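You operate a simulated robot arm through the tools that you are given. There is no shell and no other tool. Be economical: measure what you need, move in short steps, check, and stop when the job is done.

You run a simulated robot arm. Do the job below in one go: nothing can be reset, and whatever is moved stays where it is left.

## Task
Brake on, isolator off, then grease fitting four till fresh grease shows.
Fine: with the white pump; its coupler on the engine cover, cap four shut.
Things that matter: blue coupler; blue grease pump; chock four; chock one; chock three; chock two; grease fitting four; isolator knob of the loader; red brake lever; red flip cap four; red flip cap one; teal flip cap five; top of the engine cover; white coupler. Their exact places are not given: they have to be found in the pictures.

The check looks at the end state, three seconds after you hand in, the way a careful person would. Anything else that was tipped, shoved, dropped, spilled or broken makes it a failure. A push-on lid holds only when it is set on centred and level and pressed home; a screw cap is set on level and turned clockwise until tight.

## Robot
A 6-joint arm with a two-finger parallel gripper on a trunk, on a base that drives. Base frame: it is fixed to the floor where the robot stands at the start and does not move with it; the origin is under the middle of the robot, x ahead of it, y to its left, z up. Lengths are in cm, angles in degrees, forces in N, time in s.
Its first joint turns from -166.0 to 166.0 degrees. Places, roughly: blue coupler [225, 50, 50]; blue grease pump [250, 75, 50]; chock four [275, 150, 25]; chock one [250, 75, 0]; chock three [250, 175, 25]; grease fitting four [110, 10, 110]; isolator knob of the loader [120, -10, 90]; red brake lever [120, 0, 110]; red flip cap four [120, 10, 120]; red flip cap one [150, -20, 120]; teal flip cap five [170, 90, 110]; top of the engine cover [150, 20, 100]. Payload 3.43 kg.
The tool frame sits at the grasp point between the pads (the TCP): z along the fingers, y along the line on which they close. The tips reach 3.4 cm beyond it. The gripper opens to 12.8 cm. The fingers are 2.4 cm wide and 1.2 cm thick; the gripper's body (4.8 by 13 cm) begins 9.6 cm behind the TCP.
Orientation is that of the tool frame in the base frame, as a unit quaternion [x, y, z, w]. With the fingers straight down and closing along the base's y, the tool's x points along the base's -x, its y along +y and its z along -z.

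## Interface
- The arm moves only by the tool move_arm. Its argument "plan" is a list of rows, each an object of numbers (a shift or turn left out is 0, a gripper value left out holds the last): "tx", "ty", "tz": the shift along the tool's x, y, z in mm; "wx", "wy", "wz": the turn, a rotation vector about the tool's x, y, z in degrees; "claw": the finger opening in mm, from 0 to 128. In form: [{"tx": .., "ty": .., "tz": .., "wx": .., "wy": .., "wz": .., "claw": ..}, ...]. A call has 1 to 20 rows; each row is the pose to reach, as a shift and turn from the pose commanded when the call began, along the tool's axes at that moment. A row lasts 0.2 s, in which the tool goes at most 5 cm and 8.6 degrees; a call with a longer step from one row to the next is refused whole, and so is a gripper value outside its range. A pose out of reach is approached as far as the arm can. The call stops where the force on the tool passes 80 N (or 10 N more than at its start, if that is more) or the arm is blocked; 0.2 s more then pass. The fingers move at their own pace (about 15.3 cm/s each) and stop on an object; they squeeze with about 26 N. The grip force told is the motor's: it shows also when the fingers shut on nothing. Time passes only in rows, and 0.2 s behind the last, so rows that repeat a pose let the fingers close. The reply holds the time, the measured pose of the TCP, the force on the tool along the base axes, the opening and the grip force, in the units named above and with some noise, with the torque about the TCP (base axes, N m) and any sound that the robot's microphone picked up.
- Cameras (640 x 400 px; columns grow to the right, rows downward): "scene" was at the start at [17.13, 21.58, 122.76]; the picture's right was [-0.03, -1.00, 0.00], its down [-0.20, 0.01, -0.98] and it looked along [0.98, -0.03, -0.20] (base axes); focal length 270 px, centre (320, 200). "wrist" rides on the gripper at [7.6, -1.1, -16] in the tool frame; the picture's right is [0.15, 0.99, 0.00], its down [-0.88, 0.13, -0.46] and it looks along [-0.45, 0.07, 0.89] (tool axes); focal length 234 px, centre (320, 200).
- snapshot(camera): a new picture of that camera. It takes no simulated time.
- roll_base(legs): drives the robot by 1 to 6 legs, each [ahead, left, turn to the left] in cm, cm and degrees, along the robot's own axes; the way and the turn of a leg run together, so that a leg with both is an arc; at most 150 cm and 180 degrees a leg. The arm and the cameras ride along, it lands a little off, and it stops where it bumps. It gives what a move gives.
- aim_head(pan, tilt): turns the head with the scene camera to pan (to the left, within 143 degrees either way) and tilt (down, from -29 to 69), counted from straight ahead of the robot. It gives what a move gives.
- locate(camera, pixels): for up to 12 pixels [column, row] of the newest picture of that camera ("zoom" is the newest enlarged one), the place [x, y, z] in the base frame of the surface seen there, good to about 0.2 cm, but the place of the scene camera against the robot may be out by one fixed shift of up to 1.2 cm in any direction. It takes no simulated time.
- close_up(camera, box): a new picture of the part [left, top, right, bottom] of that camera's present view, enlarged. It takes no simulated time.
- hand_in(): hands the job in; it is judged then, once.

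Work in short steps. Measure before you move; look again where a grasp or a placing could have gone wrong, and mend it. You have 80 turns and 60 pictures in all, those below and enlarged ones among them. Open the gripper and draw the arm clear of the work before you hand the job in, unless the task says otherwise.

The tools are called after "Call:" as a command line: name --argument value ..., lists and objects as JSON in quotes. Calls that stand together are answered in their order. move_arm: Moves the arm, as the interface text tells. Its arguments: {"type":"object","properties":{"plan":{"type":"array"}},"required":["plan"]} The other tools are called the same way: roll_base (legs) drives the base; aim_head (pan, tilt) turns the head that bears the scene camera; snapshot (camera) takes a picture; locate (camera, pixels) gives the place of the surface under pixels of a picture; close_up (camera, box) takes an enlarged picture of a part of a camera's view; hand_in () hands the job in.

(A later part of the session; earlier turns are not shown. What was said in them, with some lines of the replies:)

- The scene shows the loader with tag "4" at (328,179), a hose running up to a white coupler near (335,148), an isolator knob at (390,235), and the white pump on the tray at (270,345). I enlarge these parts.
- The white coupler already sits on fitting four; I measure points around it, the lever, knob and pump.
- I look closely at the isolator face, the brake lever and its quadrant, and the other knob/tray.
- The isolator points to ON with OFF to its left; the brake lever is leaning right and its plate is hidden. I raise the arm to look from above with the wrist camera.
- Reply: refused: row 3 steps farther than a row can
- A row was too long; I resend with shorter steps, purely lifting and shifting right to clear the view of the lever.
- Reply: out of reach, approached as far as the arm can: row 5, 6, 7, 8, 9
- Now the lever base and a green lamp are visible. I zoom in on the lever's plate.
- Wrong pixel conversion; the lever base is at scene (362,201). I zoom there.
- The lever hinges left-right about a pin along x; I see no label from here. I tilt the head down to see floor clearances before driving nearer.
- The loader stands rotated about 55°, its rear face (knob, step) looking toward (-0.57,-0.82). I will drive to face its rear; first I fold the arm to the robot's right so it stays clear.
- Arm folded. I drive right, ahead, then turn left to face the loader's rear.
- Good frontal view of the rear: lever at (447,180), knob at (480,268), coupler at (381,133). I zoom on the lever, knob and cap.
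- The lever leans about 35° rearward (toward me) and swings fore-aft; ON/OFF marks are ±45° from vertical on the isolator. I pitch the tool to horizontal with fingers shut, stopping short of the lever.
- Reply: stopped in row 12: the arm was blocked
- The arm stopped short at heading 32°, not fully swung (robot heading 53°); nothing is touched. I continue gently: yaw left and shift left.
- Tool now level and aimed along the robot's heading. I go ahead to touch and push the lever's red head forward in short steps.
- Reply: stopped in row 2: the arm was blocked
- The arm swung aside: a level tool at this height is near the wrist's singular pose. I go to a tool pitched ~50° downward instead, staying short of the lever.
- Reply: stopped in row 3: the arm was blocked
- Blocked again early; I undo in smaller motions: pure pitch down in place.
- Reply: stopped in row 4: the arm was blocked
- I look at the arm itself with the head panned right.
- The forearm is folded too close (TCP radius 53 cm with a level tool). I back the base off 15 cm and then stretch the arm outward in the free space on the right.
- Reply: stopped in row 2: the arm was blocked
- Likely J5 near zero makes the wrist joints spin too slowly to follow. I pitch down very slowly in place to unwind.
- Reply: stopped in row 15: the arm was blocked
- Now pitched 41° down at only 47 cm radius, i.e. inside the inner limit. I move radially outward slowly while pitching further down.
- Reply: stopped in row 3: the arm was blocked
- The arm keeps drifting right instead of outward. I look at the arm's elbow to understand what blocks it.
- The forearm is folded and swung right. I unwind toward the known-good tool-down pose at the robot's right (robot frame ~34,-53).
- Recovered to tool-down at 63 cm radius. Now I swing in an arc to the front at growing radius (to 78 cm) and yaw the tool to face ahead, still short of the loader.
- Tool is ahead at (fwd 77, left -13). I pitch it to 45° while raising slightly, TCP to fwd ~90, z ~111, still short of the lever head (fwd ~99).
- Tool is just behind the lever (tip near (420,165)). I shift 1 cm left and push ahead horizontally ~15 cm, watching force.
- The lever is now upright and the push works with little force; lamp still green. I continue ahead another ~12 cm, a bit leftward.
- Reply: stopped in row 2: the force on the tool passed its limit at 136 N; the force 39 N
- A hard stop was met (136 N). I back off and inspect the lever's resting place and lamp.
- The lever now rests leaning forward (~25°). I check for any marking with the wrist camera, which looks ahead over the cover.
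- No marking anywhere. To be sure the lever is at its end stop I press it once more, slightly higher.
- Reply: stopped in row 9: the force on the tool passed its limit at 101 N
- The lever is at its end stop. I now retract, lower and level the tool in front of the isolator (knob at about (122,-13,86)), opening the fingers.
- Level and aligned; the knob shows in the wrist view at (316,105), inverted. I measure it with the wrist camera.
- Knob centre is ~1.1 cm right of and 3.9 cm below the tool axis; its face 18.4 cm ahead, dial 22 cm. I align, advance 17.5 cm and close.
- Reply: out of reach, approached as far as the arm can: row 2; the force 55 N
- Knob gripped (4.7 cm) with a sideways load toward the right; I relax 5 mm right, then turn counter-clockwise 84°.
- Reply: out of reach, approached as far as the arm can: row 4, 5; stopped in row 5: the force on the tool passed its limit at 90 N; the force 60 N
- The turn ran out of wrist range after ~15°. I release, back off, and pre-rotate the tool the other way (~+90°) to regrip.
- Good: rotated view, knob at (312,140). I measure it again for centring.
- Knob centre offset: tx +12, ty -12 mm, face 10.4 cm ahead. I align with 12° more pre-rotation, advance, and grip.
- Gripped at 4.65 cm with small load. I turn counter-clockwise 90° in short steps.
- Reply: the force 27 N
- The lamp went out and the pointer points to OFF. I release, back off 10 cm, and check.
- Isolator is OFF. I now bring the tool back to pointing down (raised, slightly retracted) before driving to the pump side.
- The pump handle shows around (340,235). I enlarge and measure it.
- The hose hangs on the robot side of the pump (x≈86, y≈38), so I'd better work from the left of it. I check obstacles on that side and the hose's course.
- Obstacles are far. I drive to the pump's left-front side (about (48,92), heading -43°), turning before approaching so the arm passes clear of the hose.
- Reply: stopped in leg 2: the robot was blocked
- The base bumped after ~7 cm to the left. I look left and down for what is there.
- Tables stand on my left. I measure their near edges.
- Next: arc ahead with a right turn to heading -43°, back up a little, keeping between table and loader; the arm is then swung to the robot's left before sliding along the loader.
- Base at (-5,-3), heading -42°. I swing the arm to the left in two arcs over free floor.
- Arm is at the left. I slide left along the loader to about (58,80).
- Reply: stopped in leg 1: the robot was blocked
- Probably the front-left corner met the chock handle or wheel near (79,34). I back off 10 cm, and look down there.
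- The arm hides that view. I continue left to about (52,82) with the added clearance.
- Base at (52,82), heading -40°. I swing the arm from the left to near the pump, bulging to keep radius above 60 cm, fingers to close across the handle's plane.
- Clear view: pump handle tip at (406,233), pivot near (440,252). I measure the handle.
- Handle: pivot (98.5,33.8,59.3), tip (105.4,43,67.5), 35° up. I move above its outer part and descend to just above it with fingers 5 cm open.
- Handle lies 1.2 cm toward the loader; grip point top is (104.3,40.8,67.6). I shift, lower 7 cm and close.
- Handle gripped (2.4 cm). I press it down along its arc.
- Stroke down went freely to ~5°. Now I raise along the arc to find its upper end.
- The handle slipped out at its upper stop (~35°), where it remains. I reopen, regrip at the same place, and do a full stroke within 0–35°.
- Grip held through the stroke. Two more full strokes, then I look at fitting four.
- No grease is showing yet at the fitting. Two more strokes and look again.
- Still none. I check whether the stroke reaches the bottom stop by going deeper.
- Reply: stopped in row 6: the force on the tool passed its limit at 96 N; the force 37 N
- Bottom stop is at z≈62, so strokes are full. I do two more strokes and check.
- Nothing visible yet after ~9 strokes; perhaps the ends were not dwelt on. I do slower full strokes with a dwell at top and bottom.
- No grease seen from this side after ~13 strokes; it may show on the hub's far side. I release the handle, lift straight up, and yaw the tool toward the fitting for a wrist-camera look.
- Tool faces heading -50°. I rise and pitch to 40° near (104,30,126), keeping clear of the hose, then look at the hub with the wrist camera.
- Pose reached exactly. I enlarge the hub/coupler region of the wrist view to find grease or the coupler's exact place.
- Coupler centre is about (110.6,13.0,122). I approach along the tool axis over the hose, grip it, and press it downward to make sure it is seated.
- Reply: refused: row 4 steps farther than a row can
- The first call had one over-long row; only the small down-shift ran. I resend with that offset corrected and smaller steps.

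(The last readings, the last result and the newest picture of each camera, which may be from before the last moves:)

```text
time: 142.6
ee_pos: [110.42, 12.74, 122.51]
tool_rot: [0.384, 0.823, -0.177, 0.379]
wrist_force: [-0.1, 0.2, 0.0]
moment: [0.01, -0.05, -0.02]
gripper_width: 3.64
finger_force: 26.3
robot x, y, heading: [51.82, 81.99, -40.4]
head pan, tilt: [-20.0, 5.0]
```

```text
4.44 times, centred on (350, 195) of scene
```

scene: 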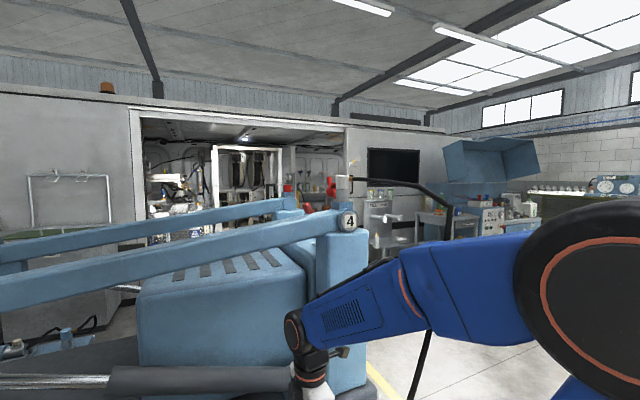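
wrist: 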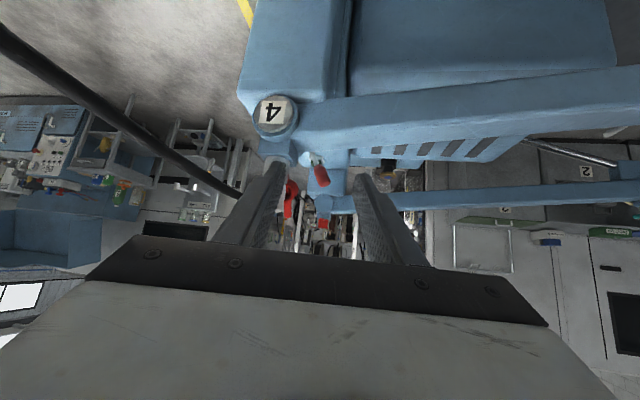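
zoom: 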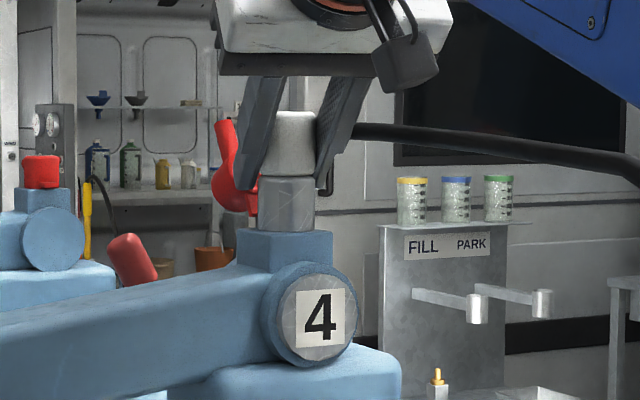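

Perfect grip on the coupler (3.64 cm, no side force). I press it down to test the seating.

Call:
move_arm --plan '[{"tz": 1, "tx": 2}, {"tz": 3, "tx": 3}, {"tz": 4, "tx": 5}, {"tz": 5, "tx": 6}, {"tz": 6.5, "tx": 7.5}]'

```text
time: 143.8
ee_pos: [110.47, 12.85, 121.77]
tool_rot: [0.384, 0.822, -0.178, 0.38]
wrist_force: [10.8, -3.8, 43.5]
moment: [0.32, -0.72, -0.08]
gripper_width: 3.6
finger_force: 26.0
robot x, y, heading: [52.22, 82.07, -40.7]
head pan, tilt: [-20.0, 5.0]
```

The coupler took 43 N and went down ~0.7 cm (some may be finger slip), so it may not have been home before. I retrace my path exactly to the pump handle, grip it, give four full strokes and look at the fitting.

Call:
move_arm --plan '[{"claw": 60}, {"claw": 60}, {"tz": -6.5, "tx": -7.5}, {"tz": -36.5, "tx": -7.5}, {"tz": -66.5, "tx": -7.5}, {"tz": -96.5, "tx": -7.5}, {"tz": -126.5, "tx": -7.5}, {"tz": -146.5, "tx": 9.5, "ty": 20}, {"tz": -167.5, "tx": 26.5, "ty": 40}, {"tz": -188.5, "tx": 44.5, "ty": 60}, {"tz": -167.5, "tx": 66.5, "ty": 60}, {"tz": -150.5, "tx": 88.5, "ty": 60}]'

Call:
move_arm --plan '[{"tx": 17, "tz": -20, "ty": 17, "wy": 6}, {"tx": 33, "tz": -39, "ty": 34, "wy": 12}, {"tx": 50, "tz": -59, "ty": 50, "wy": 18}, {"tx": 67, "tz": -78, "ty": 67, "wy": 24}, {"tx": 92, "tz": -57, "ty": 67, "wy": 30}, {"tx": 117, "tz": -37, "ty": 67, "wy": 36}, {"tx": 142, "tz": -16, "ty": 67, "wy": 42}, {"tx": 167, "tz": 5, "ty": 67, "wy": 46}, {"tx": 191.6, "tz": 25.5, "ty": 67, "wy": 50}]'

Call:
move_arm --plan '[{"wz": -8}, {"wz": -16}, {"wz": -24}, {"wz": -32, "tz": 10}, {"wz": -40, "tz": 20}, {"wz": -48, "tz": 40}, {"wz": -56, "tz": 70}, {"wz": -64, "tz": 105}, {"wz": -72, "tz": 140}, {"wz": -80, "tz": 175}, {"wz": -88, "tz": 210}, {"wz": -96, "tz": 240}, {"wz": -104, "tz": 245, "tx": -10, "ty": 2}, {"wz": -104, "tz": 280, "tx": -19, "ty": 5}, {"wz": -104, "tz": 320, "tx": -29, "ty": 7}, {"wz": -104, "tz": 360, "tx": -29, "ty": 7}, {"wz": -104, "tz": 400, "tx": -29, "ty": 7}, {"wz": -104, "tz": 400, "tx": -29, "ty": 7, "claw": 10}, {"wz": -104, "tz": 400, "tx": -29, "ty": 7, "claw": 10}, {"wz": -104, "tz": 400, "tx": -29, "ty": 7, "claw": 10}]'

Call:
move_arm --plan '[{"tz": 9, "tx": -5}, {"tz": 27, "tx": -13}, {"tz": 46, "tx": -18}, {"tz": 62, "tx": -20}, {"tz": 62, "tx": -20}, {"tz": 46, "tx": -18}, {"tz": 27, "tx": -13}, {"tz": 9, "tx": -5}, {}, {}, {"tz": 9, "tx": -5}, {"tz": 27, "tx": -13}, {"tz": 46, "tx": -18}, {"tz": 62, "tx": -20}, {"tz": 62, "tx": -20}, {"tz": 46, "tx": -18}, {"tz": 27, "tx": -13}, {"tz": 9, "tx": -5}, {}, {}]'

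Call:
move_arm --plan '[{"tz": 9, "tx": -5}, {"tz": 27, "tx": -13}, {"tz": 46, "tx": -18}, {"tz": 62, "tx": -20}, {"tz": 62, "tx": -20}, {"tz": 46, "tx": -18}, {"tz": 27, "tx": -13}, {"tz": 9, "tx": -5}, {}, {}, {"tz": 9, "tx": -5}, {"tz": 27, "tx": -13}, {"tz": 46, "tx": -18}, {"tz": 62, "tx": -20}, {"tz": 62, "tx": -20}, {"tz": 46, "tx": -18}, {"tz": 27, "tx": -13}, {"tz": 9, "tx": -5}, {}, {}]'

Call:
close_up --camera "scene" --box '[315, 165, 375, 240]'

```text
time: 146.4
ee_pos: [104.02, 29.69, 124.41]
tool_rot: [0.384, 0.823, -0.178, 0.379]
wrist_force: [-0.8, 0.2, -0.6]
moment: [-0.03, 0.02, 0.0]
gripper_width: 5.98
finger_force: 0.0
robot x, y, heading: [52.36, 82.55, -40.8]
head pan, tilt: [-20.0, 5.0]
```

```text
time: 148.4
ee_pos: [102.36, 42.15, 108.35]
tool_rot: [0.423, 0.906, 0.001, -0.005]
wrist_force: [-0.1, -0.4, 0.2]
moment: [-0.01, -0.01, 0.0]
gripper_width: 6.01
finger_force: 0.1
robot x, y, heading: [52.36, 82.18, -40.5]
head pan, tilt: [-20.0, 5.0]
```

```text
time: 152.6
ee_pos: [104.57, 40.71, 68.17]
tool_rot: [-0.454, 0.891, 0.006, -0.002]
wrist_force: [1.7, -1.3, -0.6]
moment: [0.23, -0.28, 0.09]
gripper_width: 2.45
finger_force: 25.9
robot x, y, heading: [51.8, 82.5, -40.6]
head pan, tilt: [-20.0, 5.0]
```

```text
time: 153.7
ee_pos: [105.67, 42.14, 62.58]
tool_rot: [-0.453, 0.892, 0.003, 0.0]
wrist_force: [-11.4, 7.4, 36.2]
moment: [-0.57, 0.19, -0.24]
gripper_width: 2.45
finger_force: 25.9
robot x, y, heading: [52.2, 82.29, -40.7]
head pan, tilt: [-20.0, 5.0]
stopped in row 5: the force on the tool passed its limit at 95 N (the readings are from after the stop); the commanded pose is now the measured one
```

```text
time: 154.1
ee_pos: [106.03, 42.21, 62.58]
tool_rot: [-0.455, 0.89, -0.002, 0.001]
wrist_force: [-6.7, 3.8, 44.9]
moment: [-0.02, 1.24, 0.0]
gripper_width: 2.46
finger_force: 26.6
robot x, y, heading: [52.08, 82.5, -40.6]
head pan, tilt: [-20.0, 5.0]
stopped in row 1: the force on the tool passed its limit at 130 N (the readings are from after the stop); the commanded pose is now the measured one
```

```text
5.33 times, centred on (345, 202) of scene
```

zoom: 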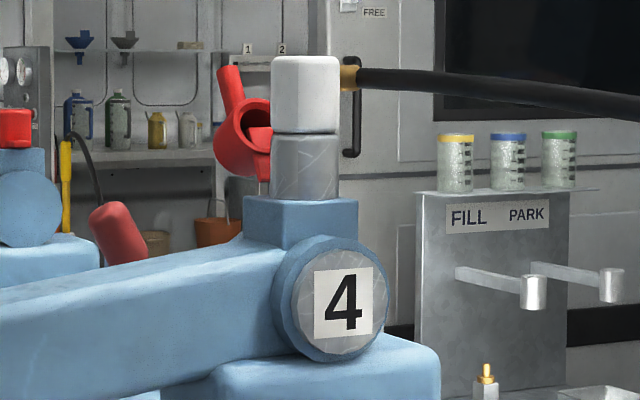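

The stroke hit the bottom stop slightly early, so only one stroke counted; the coupler is unchanged (it was seated). I give eight more full strokes with adjusted limits and look.

Call:
move_arm --plan '[{"tz": -15, "tx": 3}, {"tz": -32, "tx": 9}, {"tz": -47, "tx": 15}, {"tz": -57, "tx": 20}, {"tz": -57, "tx": 20}, {"tz": -47, "tx": 15}, {"tz": -32, "tx": 9}, {"tz": -15, "tx": 3}, {"tz": -2}, {"tz": -2}, {"tz": -15, "tx": 3}, {"tz": -32, "tx": 9}, {"tz": -47, "tx": 15}, {"tz": -57, "tx": 20}, {"tz": -57, "tx": 20}, {"tz": -47, "tx": 15}, {"tz": -32, "tx": 9}, {"tz": -15, "tx": 3}, {"tz": -2}, {"tz": -2}]'

Call:
move_arm --plan '[{"tz": -13, "tx": 3}, {"tz": -30, "tx": 9}, {"tz": -45, "tx": 15}, {"tz": -55, "tx": 20}, {"tz": -55, "tx": 20}, {"tz": -45, "tx": 15}, {"tz": -30, "tx": 9}, {"tz": -13, "tx": 3}, {}, {}, {"tz": -13, "tx": 3}, {"tz": -30, "tx": 9}, {"tz": -45, "tx": 15}, {"tz": -55, "tx": 20}, {"tz": -55, "tx": 20}, {"tz": -45, "tx": 15}, {"tz": -30, "tx": 9}, {"tz": -13, "tx": 3}, {}, {}]'

Call:
move_arm --plan '[{"tz": -13, "tx": 3}, {"tz": -30, "tx": 9}, {"tz": -45, "tx": 15}, {"tz": -55, "tx": 20}, {"tz": -55, "tx": 20}, {"tz": -45, "tx": 15}, {"tz": -30, "tx": 9}, {"tz": -13, "tx": 3}, {}, {}, {"tz": -13, "tx": 3}, {"tz": -30, "tx": 9}, {"tz": -45, "tx": 15}, {"tz": -55, "tx": 20}, {"tz": -55, "tx": 20}, {"tz": -45, "tx": 15}, {"tz": -30, "tx": 9}, {"tz": -13, "tx": 3}, {}, {}]'

Call:
move_arm --plan '[{"tz": -13, "tx": 3}, {"tz": -30, "tx": 9}, {"tz": -45, "tx": 15}, {"tz": -55, "tx": 20}, {"tz": -55, "tx": 20}, {"tz": -45, "tx": 15}, {"tz": -30, "tx": 9}, {"tz": -13, "tx": 3}, {}, {}, {"tz": -13, "tx": 3}, {"tz": -30, "tx": 9}, {"tz": -45, "tx": 15}, {"tz": -55, "tx": 20}, {"tz": -55, "tx": 20}]'

Call:
close_up --camera "scene" --box '[315, 165, 375, 240]'

```text
time: 158.3
ee_pos: [105.99, 42.12, 62.58]
tool_rot: [-0.455, 0.89, 0.0, 0.0]
wrist_force: [-1.2, -3.9, 4.1]
moment: [-0.11, 0.07, 0.1]
gripper_width: 2.49
finger_force: 25.7
robot x, y, heading: [52.39, 82.39, -40.4]
head pan, tilt: [-20.0, 5.0]
```

```text
time: 162.5
ee_pos: [105.92, 42.16, 62.63]
tool_rot: [-0.455, 0.89, -0.001, 0.001]
wrist_force: [1.9, -5.3, 4.7]
moment: [-0.18, 0.11, 0.08]
gripper_width: 2.42
finger_force: 25.7
robot x, y, heading: [52.14, 82.2, -40.8]
head pan, tilt: [-20.0, 5.0]
```

```text
time: 166.7
ee_pos: [105.9, 42.16, 62.63]
tool_rot: [-0.455, 0.89, -0.001, 0.0]
wrist_force: [1.6, 1.5, 6.1]
moment: [-0.21, 0.15, 0.06]
gripper_width: 2.42
finger_force: 25.9
robot x, y, heading: [52.22, 82.27, -40.5]
head pan, tilt: [-20.0, 5.0]
```

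```text
time: 169.9
ee_pos: [104.64, 40.6, 68.18]
tool_rot: [-0.455, 0.89, 0.0, 0.001]
wrist_force: [0.5, 0.2, -9.9]
moment: [0.45, -0.36, 0.03]
gripper_width: 2.42
finger_force: 26.2
robot x, y, heading: [51.88, 82.03, -41.1]
head pan, tilt: [-20.0, 5.0]
```

```text
5.33 times, centred on (345, 202) of scene
```

zoom: 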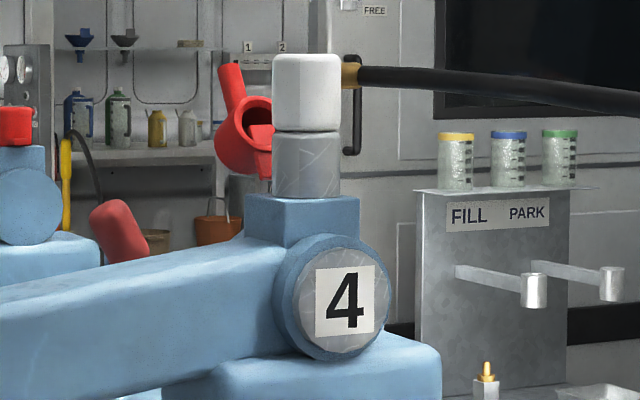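

No grease is visible from this side after ~22 full strokes, and turns are nearly out, so I go on: retrace to the coupler, grip it, and lift it off.

Call:
move_arm --plan '[{"claw": 60}, {"claw": 60}, {"tz": -35}, {"tz": -75}, {"tz": -115, "ty": 10}, {"tz": -155, "ty": 20}, {"tz": -190, "ty": 30, "wz": 8}, {"tz": -225, "ty": 30, "wz": 16}, {"tz": -260, "ty": 30, "wz": 24}, {"tz": -295, "ty": 30, "wz": 32}, {"tz": -330, "ty": 30, "wz": 40}, {"tz": -360, "ty": 30, "wz": 48}, {"tz": -380, "ty": 30, "wz": 56}, {"tz": -390, "ty": 30, "wz": 64}, {"tz": -400, "ty": 30, "wz": 72}, {"tz": -400, "ty": 30, "wz": 80}, {"tz": -400, "ty": 30, "wz": 88}, {"tz": -400, "ty": 30, "wz": 96}, {"tz": -400, "ty": 30, "wz": 104}]'

Call:
move_arm --plan '[{"tz": -35}, {"tz": -70, "wy": -6}, {"tz": -100, "wy": -12, "tx": -10, "ty": -8}, {"tz": -120, "wy": -18, "tx": -25, "ty": -16}, {"tz": -135, "wy": -24, "tx": -40, "ty": -26}, {"tz": -150, "wy": -30, "tx": -55, "ty": -36}, {"tz": -160, "wy": -36, "tx": -70, "ty": -46}, {"tz": -170, "wy": -42, "tx": -85, "ty": -56}, {"tz": -178, "wy": -50, "tx": -103, "ty": -67}]'

Call:
move_arm --plan '[{"tz": -14, "tx": -16}, {"tz": -28, "tx": -33}, {"tz": -7, "tx": -51, "ty": -20}, {"tz": 14, "tx": -68, "ty": -40}, {"tz": 34, "tx": -85, "ty": -60}, {"tz": 64, "tx": -85, "ty": -60}, {"tz": 94, "tx": -85, "ty": -60}, {"tz": 119, "tx": -85, "ty": -60}, {"tz": 139, "tx": -85, "ty": -60}, {"tz": 154, "tx": -85, "ty": -60}, {"tz": 154, "tx": -85, "ty": -60, "claw": 15}, {"tz": 154, "tx": -85, "ty": -60, "claw": 15}, {"tz": 154, "tx": -85, "ty": -60, "claw": 15}]'

Call:
move_arm --plan '[{"tz": -5, "tx": -6}, {"tz": -10, "tx": -12}, {"tz": -20, "tx": -23}, {"tz": -30, "tx": -35}, {"tz": -39, "tx": -46}]'

```text
time: 173.9
ee_pos: [102.4, 42.35, 108.11]
tool_rot: [0.423, 0.906, 0.0, 0.001]
wrist_force: [0.4, -0.4, -0.6]
moment: [0.03, -0.04, 0.02]
gripper_width: 6.0
finger_force: 0.0
robot x, y, heading: [52.1, 81.99, -40.9]
head pan, tilt: [-20.0, 5.0]
```

```text
time: 175.9
ee_pos: [103.86, 30.16, 125.98]
tool_rot: [0.383, 0.821, -0.178, 0.384]
wrist_force: [0.6, -0.7, 0.7]
moment: [-0.04, 0.0, 0.01]
gripper_width: 6.01
finger_force: 0.0
robot x, y, heading: [52.26, 82.2, -40.8]
head pan, tilt: [-20.0, 5.0]
```

```text
time: 178.7
ee_pos: [110.42, 13.04, 122.41]
tool_rot: [0.383, 0.821, -0.179, 0.384]
wrist_force: [-0.5, 0.6, 0.6]
moment: [-0.01, 0.01, 0.02]
gripper_width: 3.59
finger_force: 25.8
robot x, y, heading: [52.24, 82.23, -40.7]
head pan, tilt: [-20.0, 5.0]
```

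```text
time: 179.9
ee_pos: [110.18, 13.07, 128.56]
tool_rot: [0.382, 0.821, -0.178, 0.384]
wrist_force: [-0.3, -0.1, -0.7]
moment: [0.02, 0.02, -0.02]
gripper_width: 3.62
finger_force: 26.8
robot x, y, heading: [52.21, 81.87, -40.5]
head pan, tilt: [-20.0, 5.0]
5 turns are left
```

Coupler is off and held (3.6 cm wide in the fingers). I carry it over to the engine cover at about (143,24), lower, release, and return to view cap four.

Call:
move_arm --plan '[{"tz": 20, "tx": 1, "ty": 36, "wy": 2.2}, {"tz": 39, "tx": 3, "ty": 72, "wy": 4.4}, {"tz": 59, "tx": 4, "ty": 108, "wy": 6.7}, {"tz": 79, "tx": 6, "ty": 144, "wy": 8.9}, {"tz": 98, "tx": 7, "ty": 180, "wy": 11}, {"tz": 118, "tx": 9, "ty": 216, "wy": 13.3}, {"tz": 138, "tx": 10, "ty": 252, "wy": 15.5}, {"tz": 157, "tx": 12, "ty": 288, "wy": 17.8}, {"tz": 177, "tx": 13, "ty": 324, "wy": 20}, {"tz": 199, "tx": 39, "ty": 324, "wy": 20}, {"tz": 222, "tx": 65, "ty": 324, "wy": 20}, {"tz": 244, "tx": 92, "ty": 324, "wy": 20}, {"tz": 264, "tx": 115, "ty": 324, "wy": 20}, {"tz": 278, "tx": 131, "ty": 324, "wy": 20}, {"tz": 289, "tx": 144, "ty": 324, "wy": 20}, {"tz": 289, "tx": 144, "ty": 324, "wy": 20}]'

Call:
move_arm --plan '[{"claw": 70}, {"claw": 70}, {"tz": -15, "tx": -9}, {"tz": -40, "tx": -23}, {"tz": -70, "tx": -40}, {"tz": -100, "tx": -57}, {"tz": -130, "tx": -74}, {"tz": -152, "tx": -86}]'

Call:
move_arm --plan '[{"tz": -22, "tx": 13, "ty": -31, "wy": -2, "claw": 90}, {"tz": -44, "tx": 27, "ty": -62, "wy": -4}, {"tz": -66, "tx": 40, "ty": -94, "wy": -6}, {"tz": -88, "tx": 53, "ty": -125, "wy": -8}, {"tz": -110, "tx": 66, "ty": -156, "wy": -10}, {"tz": -132, "tx": 80, "ty": -187, "wy": -12}, {"tz": -154, "tx": 93, "ty": -218, "wy": -14}, {"tz": -176, "tx": 106, "ty": -250, "wy": -16}, {"tz": -198, "tx": 120, "ty": -281, "wy": -18}, {"tz": -220, "tx": 133, "ty": -312, "wy": -20}]'

Call:
snapshot --camera "wrist"

```text
time: 183.0
ee_pos: [143.31, 24.23, 100.91]
tool_rot: [0.409, 0.873, -0.108, 0.243]
wrist_force: [0.6, -0.7, 1.8]
moment: [-0.03, 0.0, -0.01]
gripper_width: 3.61
finger_force: 26.1
robot x, y, heading: [51.8, 82.25, -40.6]
head pan, tilt: [-20.0, 5.0]
stopped in row 15: the force on the tool passed its limit at 139 N (the readings are from after the stop); the commanded pose is now the measured one
```

```text
time: 184.8
ee_pos: [142.36, 24.39, 117.98]
tool_rot: [0.408, 0.873, -0.109, 0.243]
wrist_force: [-0.8, -0.4, 0.3]
moment: [-0.04, 0.0, -0.04]
gripper_width: 6.98
finger_force: 0.1
out of reach, approached as far as the arm can: row 8
robot x, y, heading: [52.0, 82.38, -40.7]
head pan, tilt: [-20.0, 5.0]
```

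```text
time: 187.0
ee_pos: [104.2, 21.62, 129.7]
tool_rot: [0.384, 0.817, -0.177, 0.391]
wrist_force: [0.0, -0.3, -0.9]
moment: [-0.01, 0.04, 0.04]
gripper_width: 9.03
finger_force: 0.1
robot x, y, heading: [52.3, 82.2, -40.8]
head pan, tilt: [-20.0, 5.0]
```

```text
0 pictures are left
4 turns are left
```

wrist: 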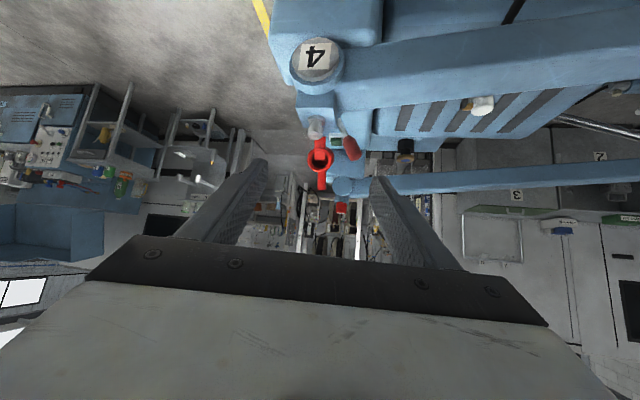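

The coupler stands on the cover at (483,105), and cap four is visible: hinge (318,140), cup (320,157), handle tip (321,186). I measure these.

Call:
locate --camera "wrist" --pixels '[[316, 130], [317, 140], [319, 148], [311, 157], [329, 157], [320, 166], [321, 173], [321, 180], [321, 186], [315, 120], [320, 157], [483, 105]]'

```text
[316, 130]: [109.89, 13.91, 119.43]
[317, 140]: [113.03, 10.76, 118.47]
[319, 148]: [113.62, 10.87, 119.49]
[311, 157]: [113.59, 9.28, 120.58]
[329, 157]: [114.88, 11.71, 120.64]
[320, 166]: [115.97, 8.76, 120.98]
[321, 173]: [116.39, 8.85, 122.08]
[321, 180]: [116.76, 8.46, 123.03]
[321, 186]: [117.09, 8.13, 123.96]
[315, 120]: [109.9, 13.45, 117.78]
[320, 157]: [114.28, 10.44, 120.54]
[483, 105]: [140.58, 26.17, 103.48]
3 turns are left
```

Handle runs from hinge (lat-plane near (113,10.8,118)) to tip (117.2,8.1,124.3). I grip the handle across its swing plane and carry it over its arc onto the fitting.

Call:
move_arm --plan '[{"tz": 30, "tx": -22, "ty": 4, "claw": 50}, {"tz": 60, "tx": -45, "ty": 8}, {"tz": 92, "tx": -67, "ty": 11}, {"tz": 122, "tx": -67, "ty": 11}, {"tz": 147, "tx": -67, "ty": 11}, {"tz": 162, "tx": -67, "ty": 11}, {"tz": 172, "tx": -67, "ty": 11}, {"tz": 172, "tx": -67, "ty": 11, "claw": 6}, {"tz": 172, "tx": -67, "ty": 11, "claw": 6}, {"tz": 172, "tx": -67, "ty": 11, "claw": 6}]'

Call:
move_arm --plan '[{"tz": -9, "tx": 1, "ty": -2}, {"tz": -18, "tx": 2, "ty": -4}, {"tz": -26, "tx": 5, "ty": -6}, {"tz": -34, "tx": 8, "ty": -8}, {"tz": -42, "tx": 13, "ty": -10}, {"tz": -48, "tx": 19, "ty": -12}, {"tz": -54, "tx": 25, "ty": -14}, {"tz": -60, "tx": 33, "ty": -17}, {"tz": -66, "tx": 49, "ty": -20}, {"tz": -69, "tx": 67, "ty": -24}, {"tz": -66, "tx": 85, "ty": -26}, {"tz": -62, "tx": 96, "ty": -27}, {"tz": -56, "tx": 107, "ty": -27}, {"tz": -53, "tx": 112, "ty": -27}]'

```text
time: 189.2
ee_pos: [116.21, 9.3, 124.04]
tool_rot: [0.382, 0.818, -0.177, 0.391]
wrist_force: [20.4, 18.6, -0.6]
moment: [-0.83, 0.17, 1.13]
gripper_width: 1.62
finger_force: 44.8
robot x, y, heading: [52.25, 82.32, -40.9]
head pan, tilt: [-20.0, 5.0]
```

```text
time: 191.9
ee_pos: [106.66, 16.23, 120.72]
tool_rot: [0.384, 0.817, -0.179, 0.392]
wrist_force: [-21.5, 30.4, 7.9]
moment: [0.01, 0.37, 0.59]
gripper_width: 1.9
finger_force: 11.5
robot x, y, heading: [51.71, 82.18, -40.8]
head pan, tilt: [-20.0, 5.0]
stopped in row 13: the force on the tool passed its limit at 83 N (the readings are from after the stop); the commanded pose is now the measured one
2 turns are left
```

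The handle was carried over to ~165° and met firm resistance, so the cap is on or nearly on. I release, press the cap top down with closed fingertips to seat it, then retract with the gripper open.

Call:
move_arm --plan '[{"claw": 50}, {"claw": 50}, {"tz": -20}, {"tz": -40}, {"tz": -60}, {"tz": -80, "tx": -24, "ty": 4, "claw": 0}, {"tz": -50, "tx": -48, "ty": 7, "claw": 0}, {"tz": -19, "tx": -73, "ty": 9, "claw": 0}, {"tz": -14, "tx": -67, "ty": 9}, {"tz": -9, "tx": -61, "ty": 9}, {"tz": -4, "tx": -54, "ty": 9}, {"tz": 1, "tx": -48, "ty": 9}, {"tz": 6, "tx": -42, "ty": 9}, {"tz": 11, "tx": -36, "ty": 9}, {"tz": 16, "tx": -30, "ty": 9}, {"tz": 21, "tx": -24, "ty": 9}]'

Call:
move_arm --plan '[{"tz": -17, "tx": -21}, {"tz": -34, "tx": -41}, {"tz": -50, "tx": -62}, {"tz": -79, "tx": -38}, {"tz": -108, "tx": -14}, {"tz": -137, "tx": 9, "claw": 60}, {"tz": -166, "tx": 33, "claw": 60}, {"tz": -166, "tx": 33, "claw": 60}]'

```text
time: 195.0
ee_pos: [109.34, 14.04, 123.55]
tool_rot: [0.381, 0.812, -0.182, 0.403]
wrist_force: [-1.2, 1.1, 10.8]
moment: [-0.14, -0.1, -0.02]
gripper_width: 0.0
finger_force: 26.6
robot x, y, heading: [52.48, 81.79, -40.8]
head pan, tilt: [-20.0, 5.0]
stopped in row 15: the force on the tool passed its limit at 93 N (the readings are from after the stop); the commanded pose is now the measured one
```

```text
time: 196.8
ee_pos: [99.85, 25.7, 130.96]
tool_rot: [0.382, 0.812, -0.183, 0.401]
wrist_force: [0.6, 0.3, -0.9]
moment: [-0.02, 0.0, 0.0]
gripper_width: 6.05
finger_force: 0.1
robot x, y, heading: [52.44, 82.11, -40.5]
head pan, tilt: [-20.0, 5.0]
1 turns are left
```

The cap took a 93 N press with the fingertip's lowest point at z ≈ 120.5. The arm is clear and the gripper is open, so I hand in on this last turn.

I never saw fresh grease at fitting four in about 22 strokes, and the brake lever carries no mark showing which end is on.

Call:
hand_in

```text
The job is handed in.
```

I handed the job in, but I never saw fresh grease at fitting four, so the greasing may have failed. I gave it about 22 strokes with the white pump and could only see one side of the fitting.

- **Brake:** I pushed the lever from one end stop to the other. It has no markings, so I took the far end as on.
- **Isolator:** it is off. The pointer is on OFF and the lamp went out.
- **Coupler:** it stands on the engine cover.
- **Cap four:** I swung it over the fitting and pressed it down at about 93 N. I had no pictures left to check that it shut.
- **Bumps:** the base was stopped twice while driving. The first time was near the tables, and the second was probably the chock two handle or a wheel. I did not confirm that nothing shifted.
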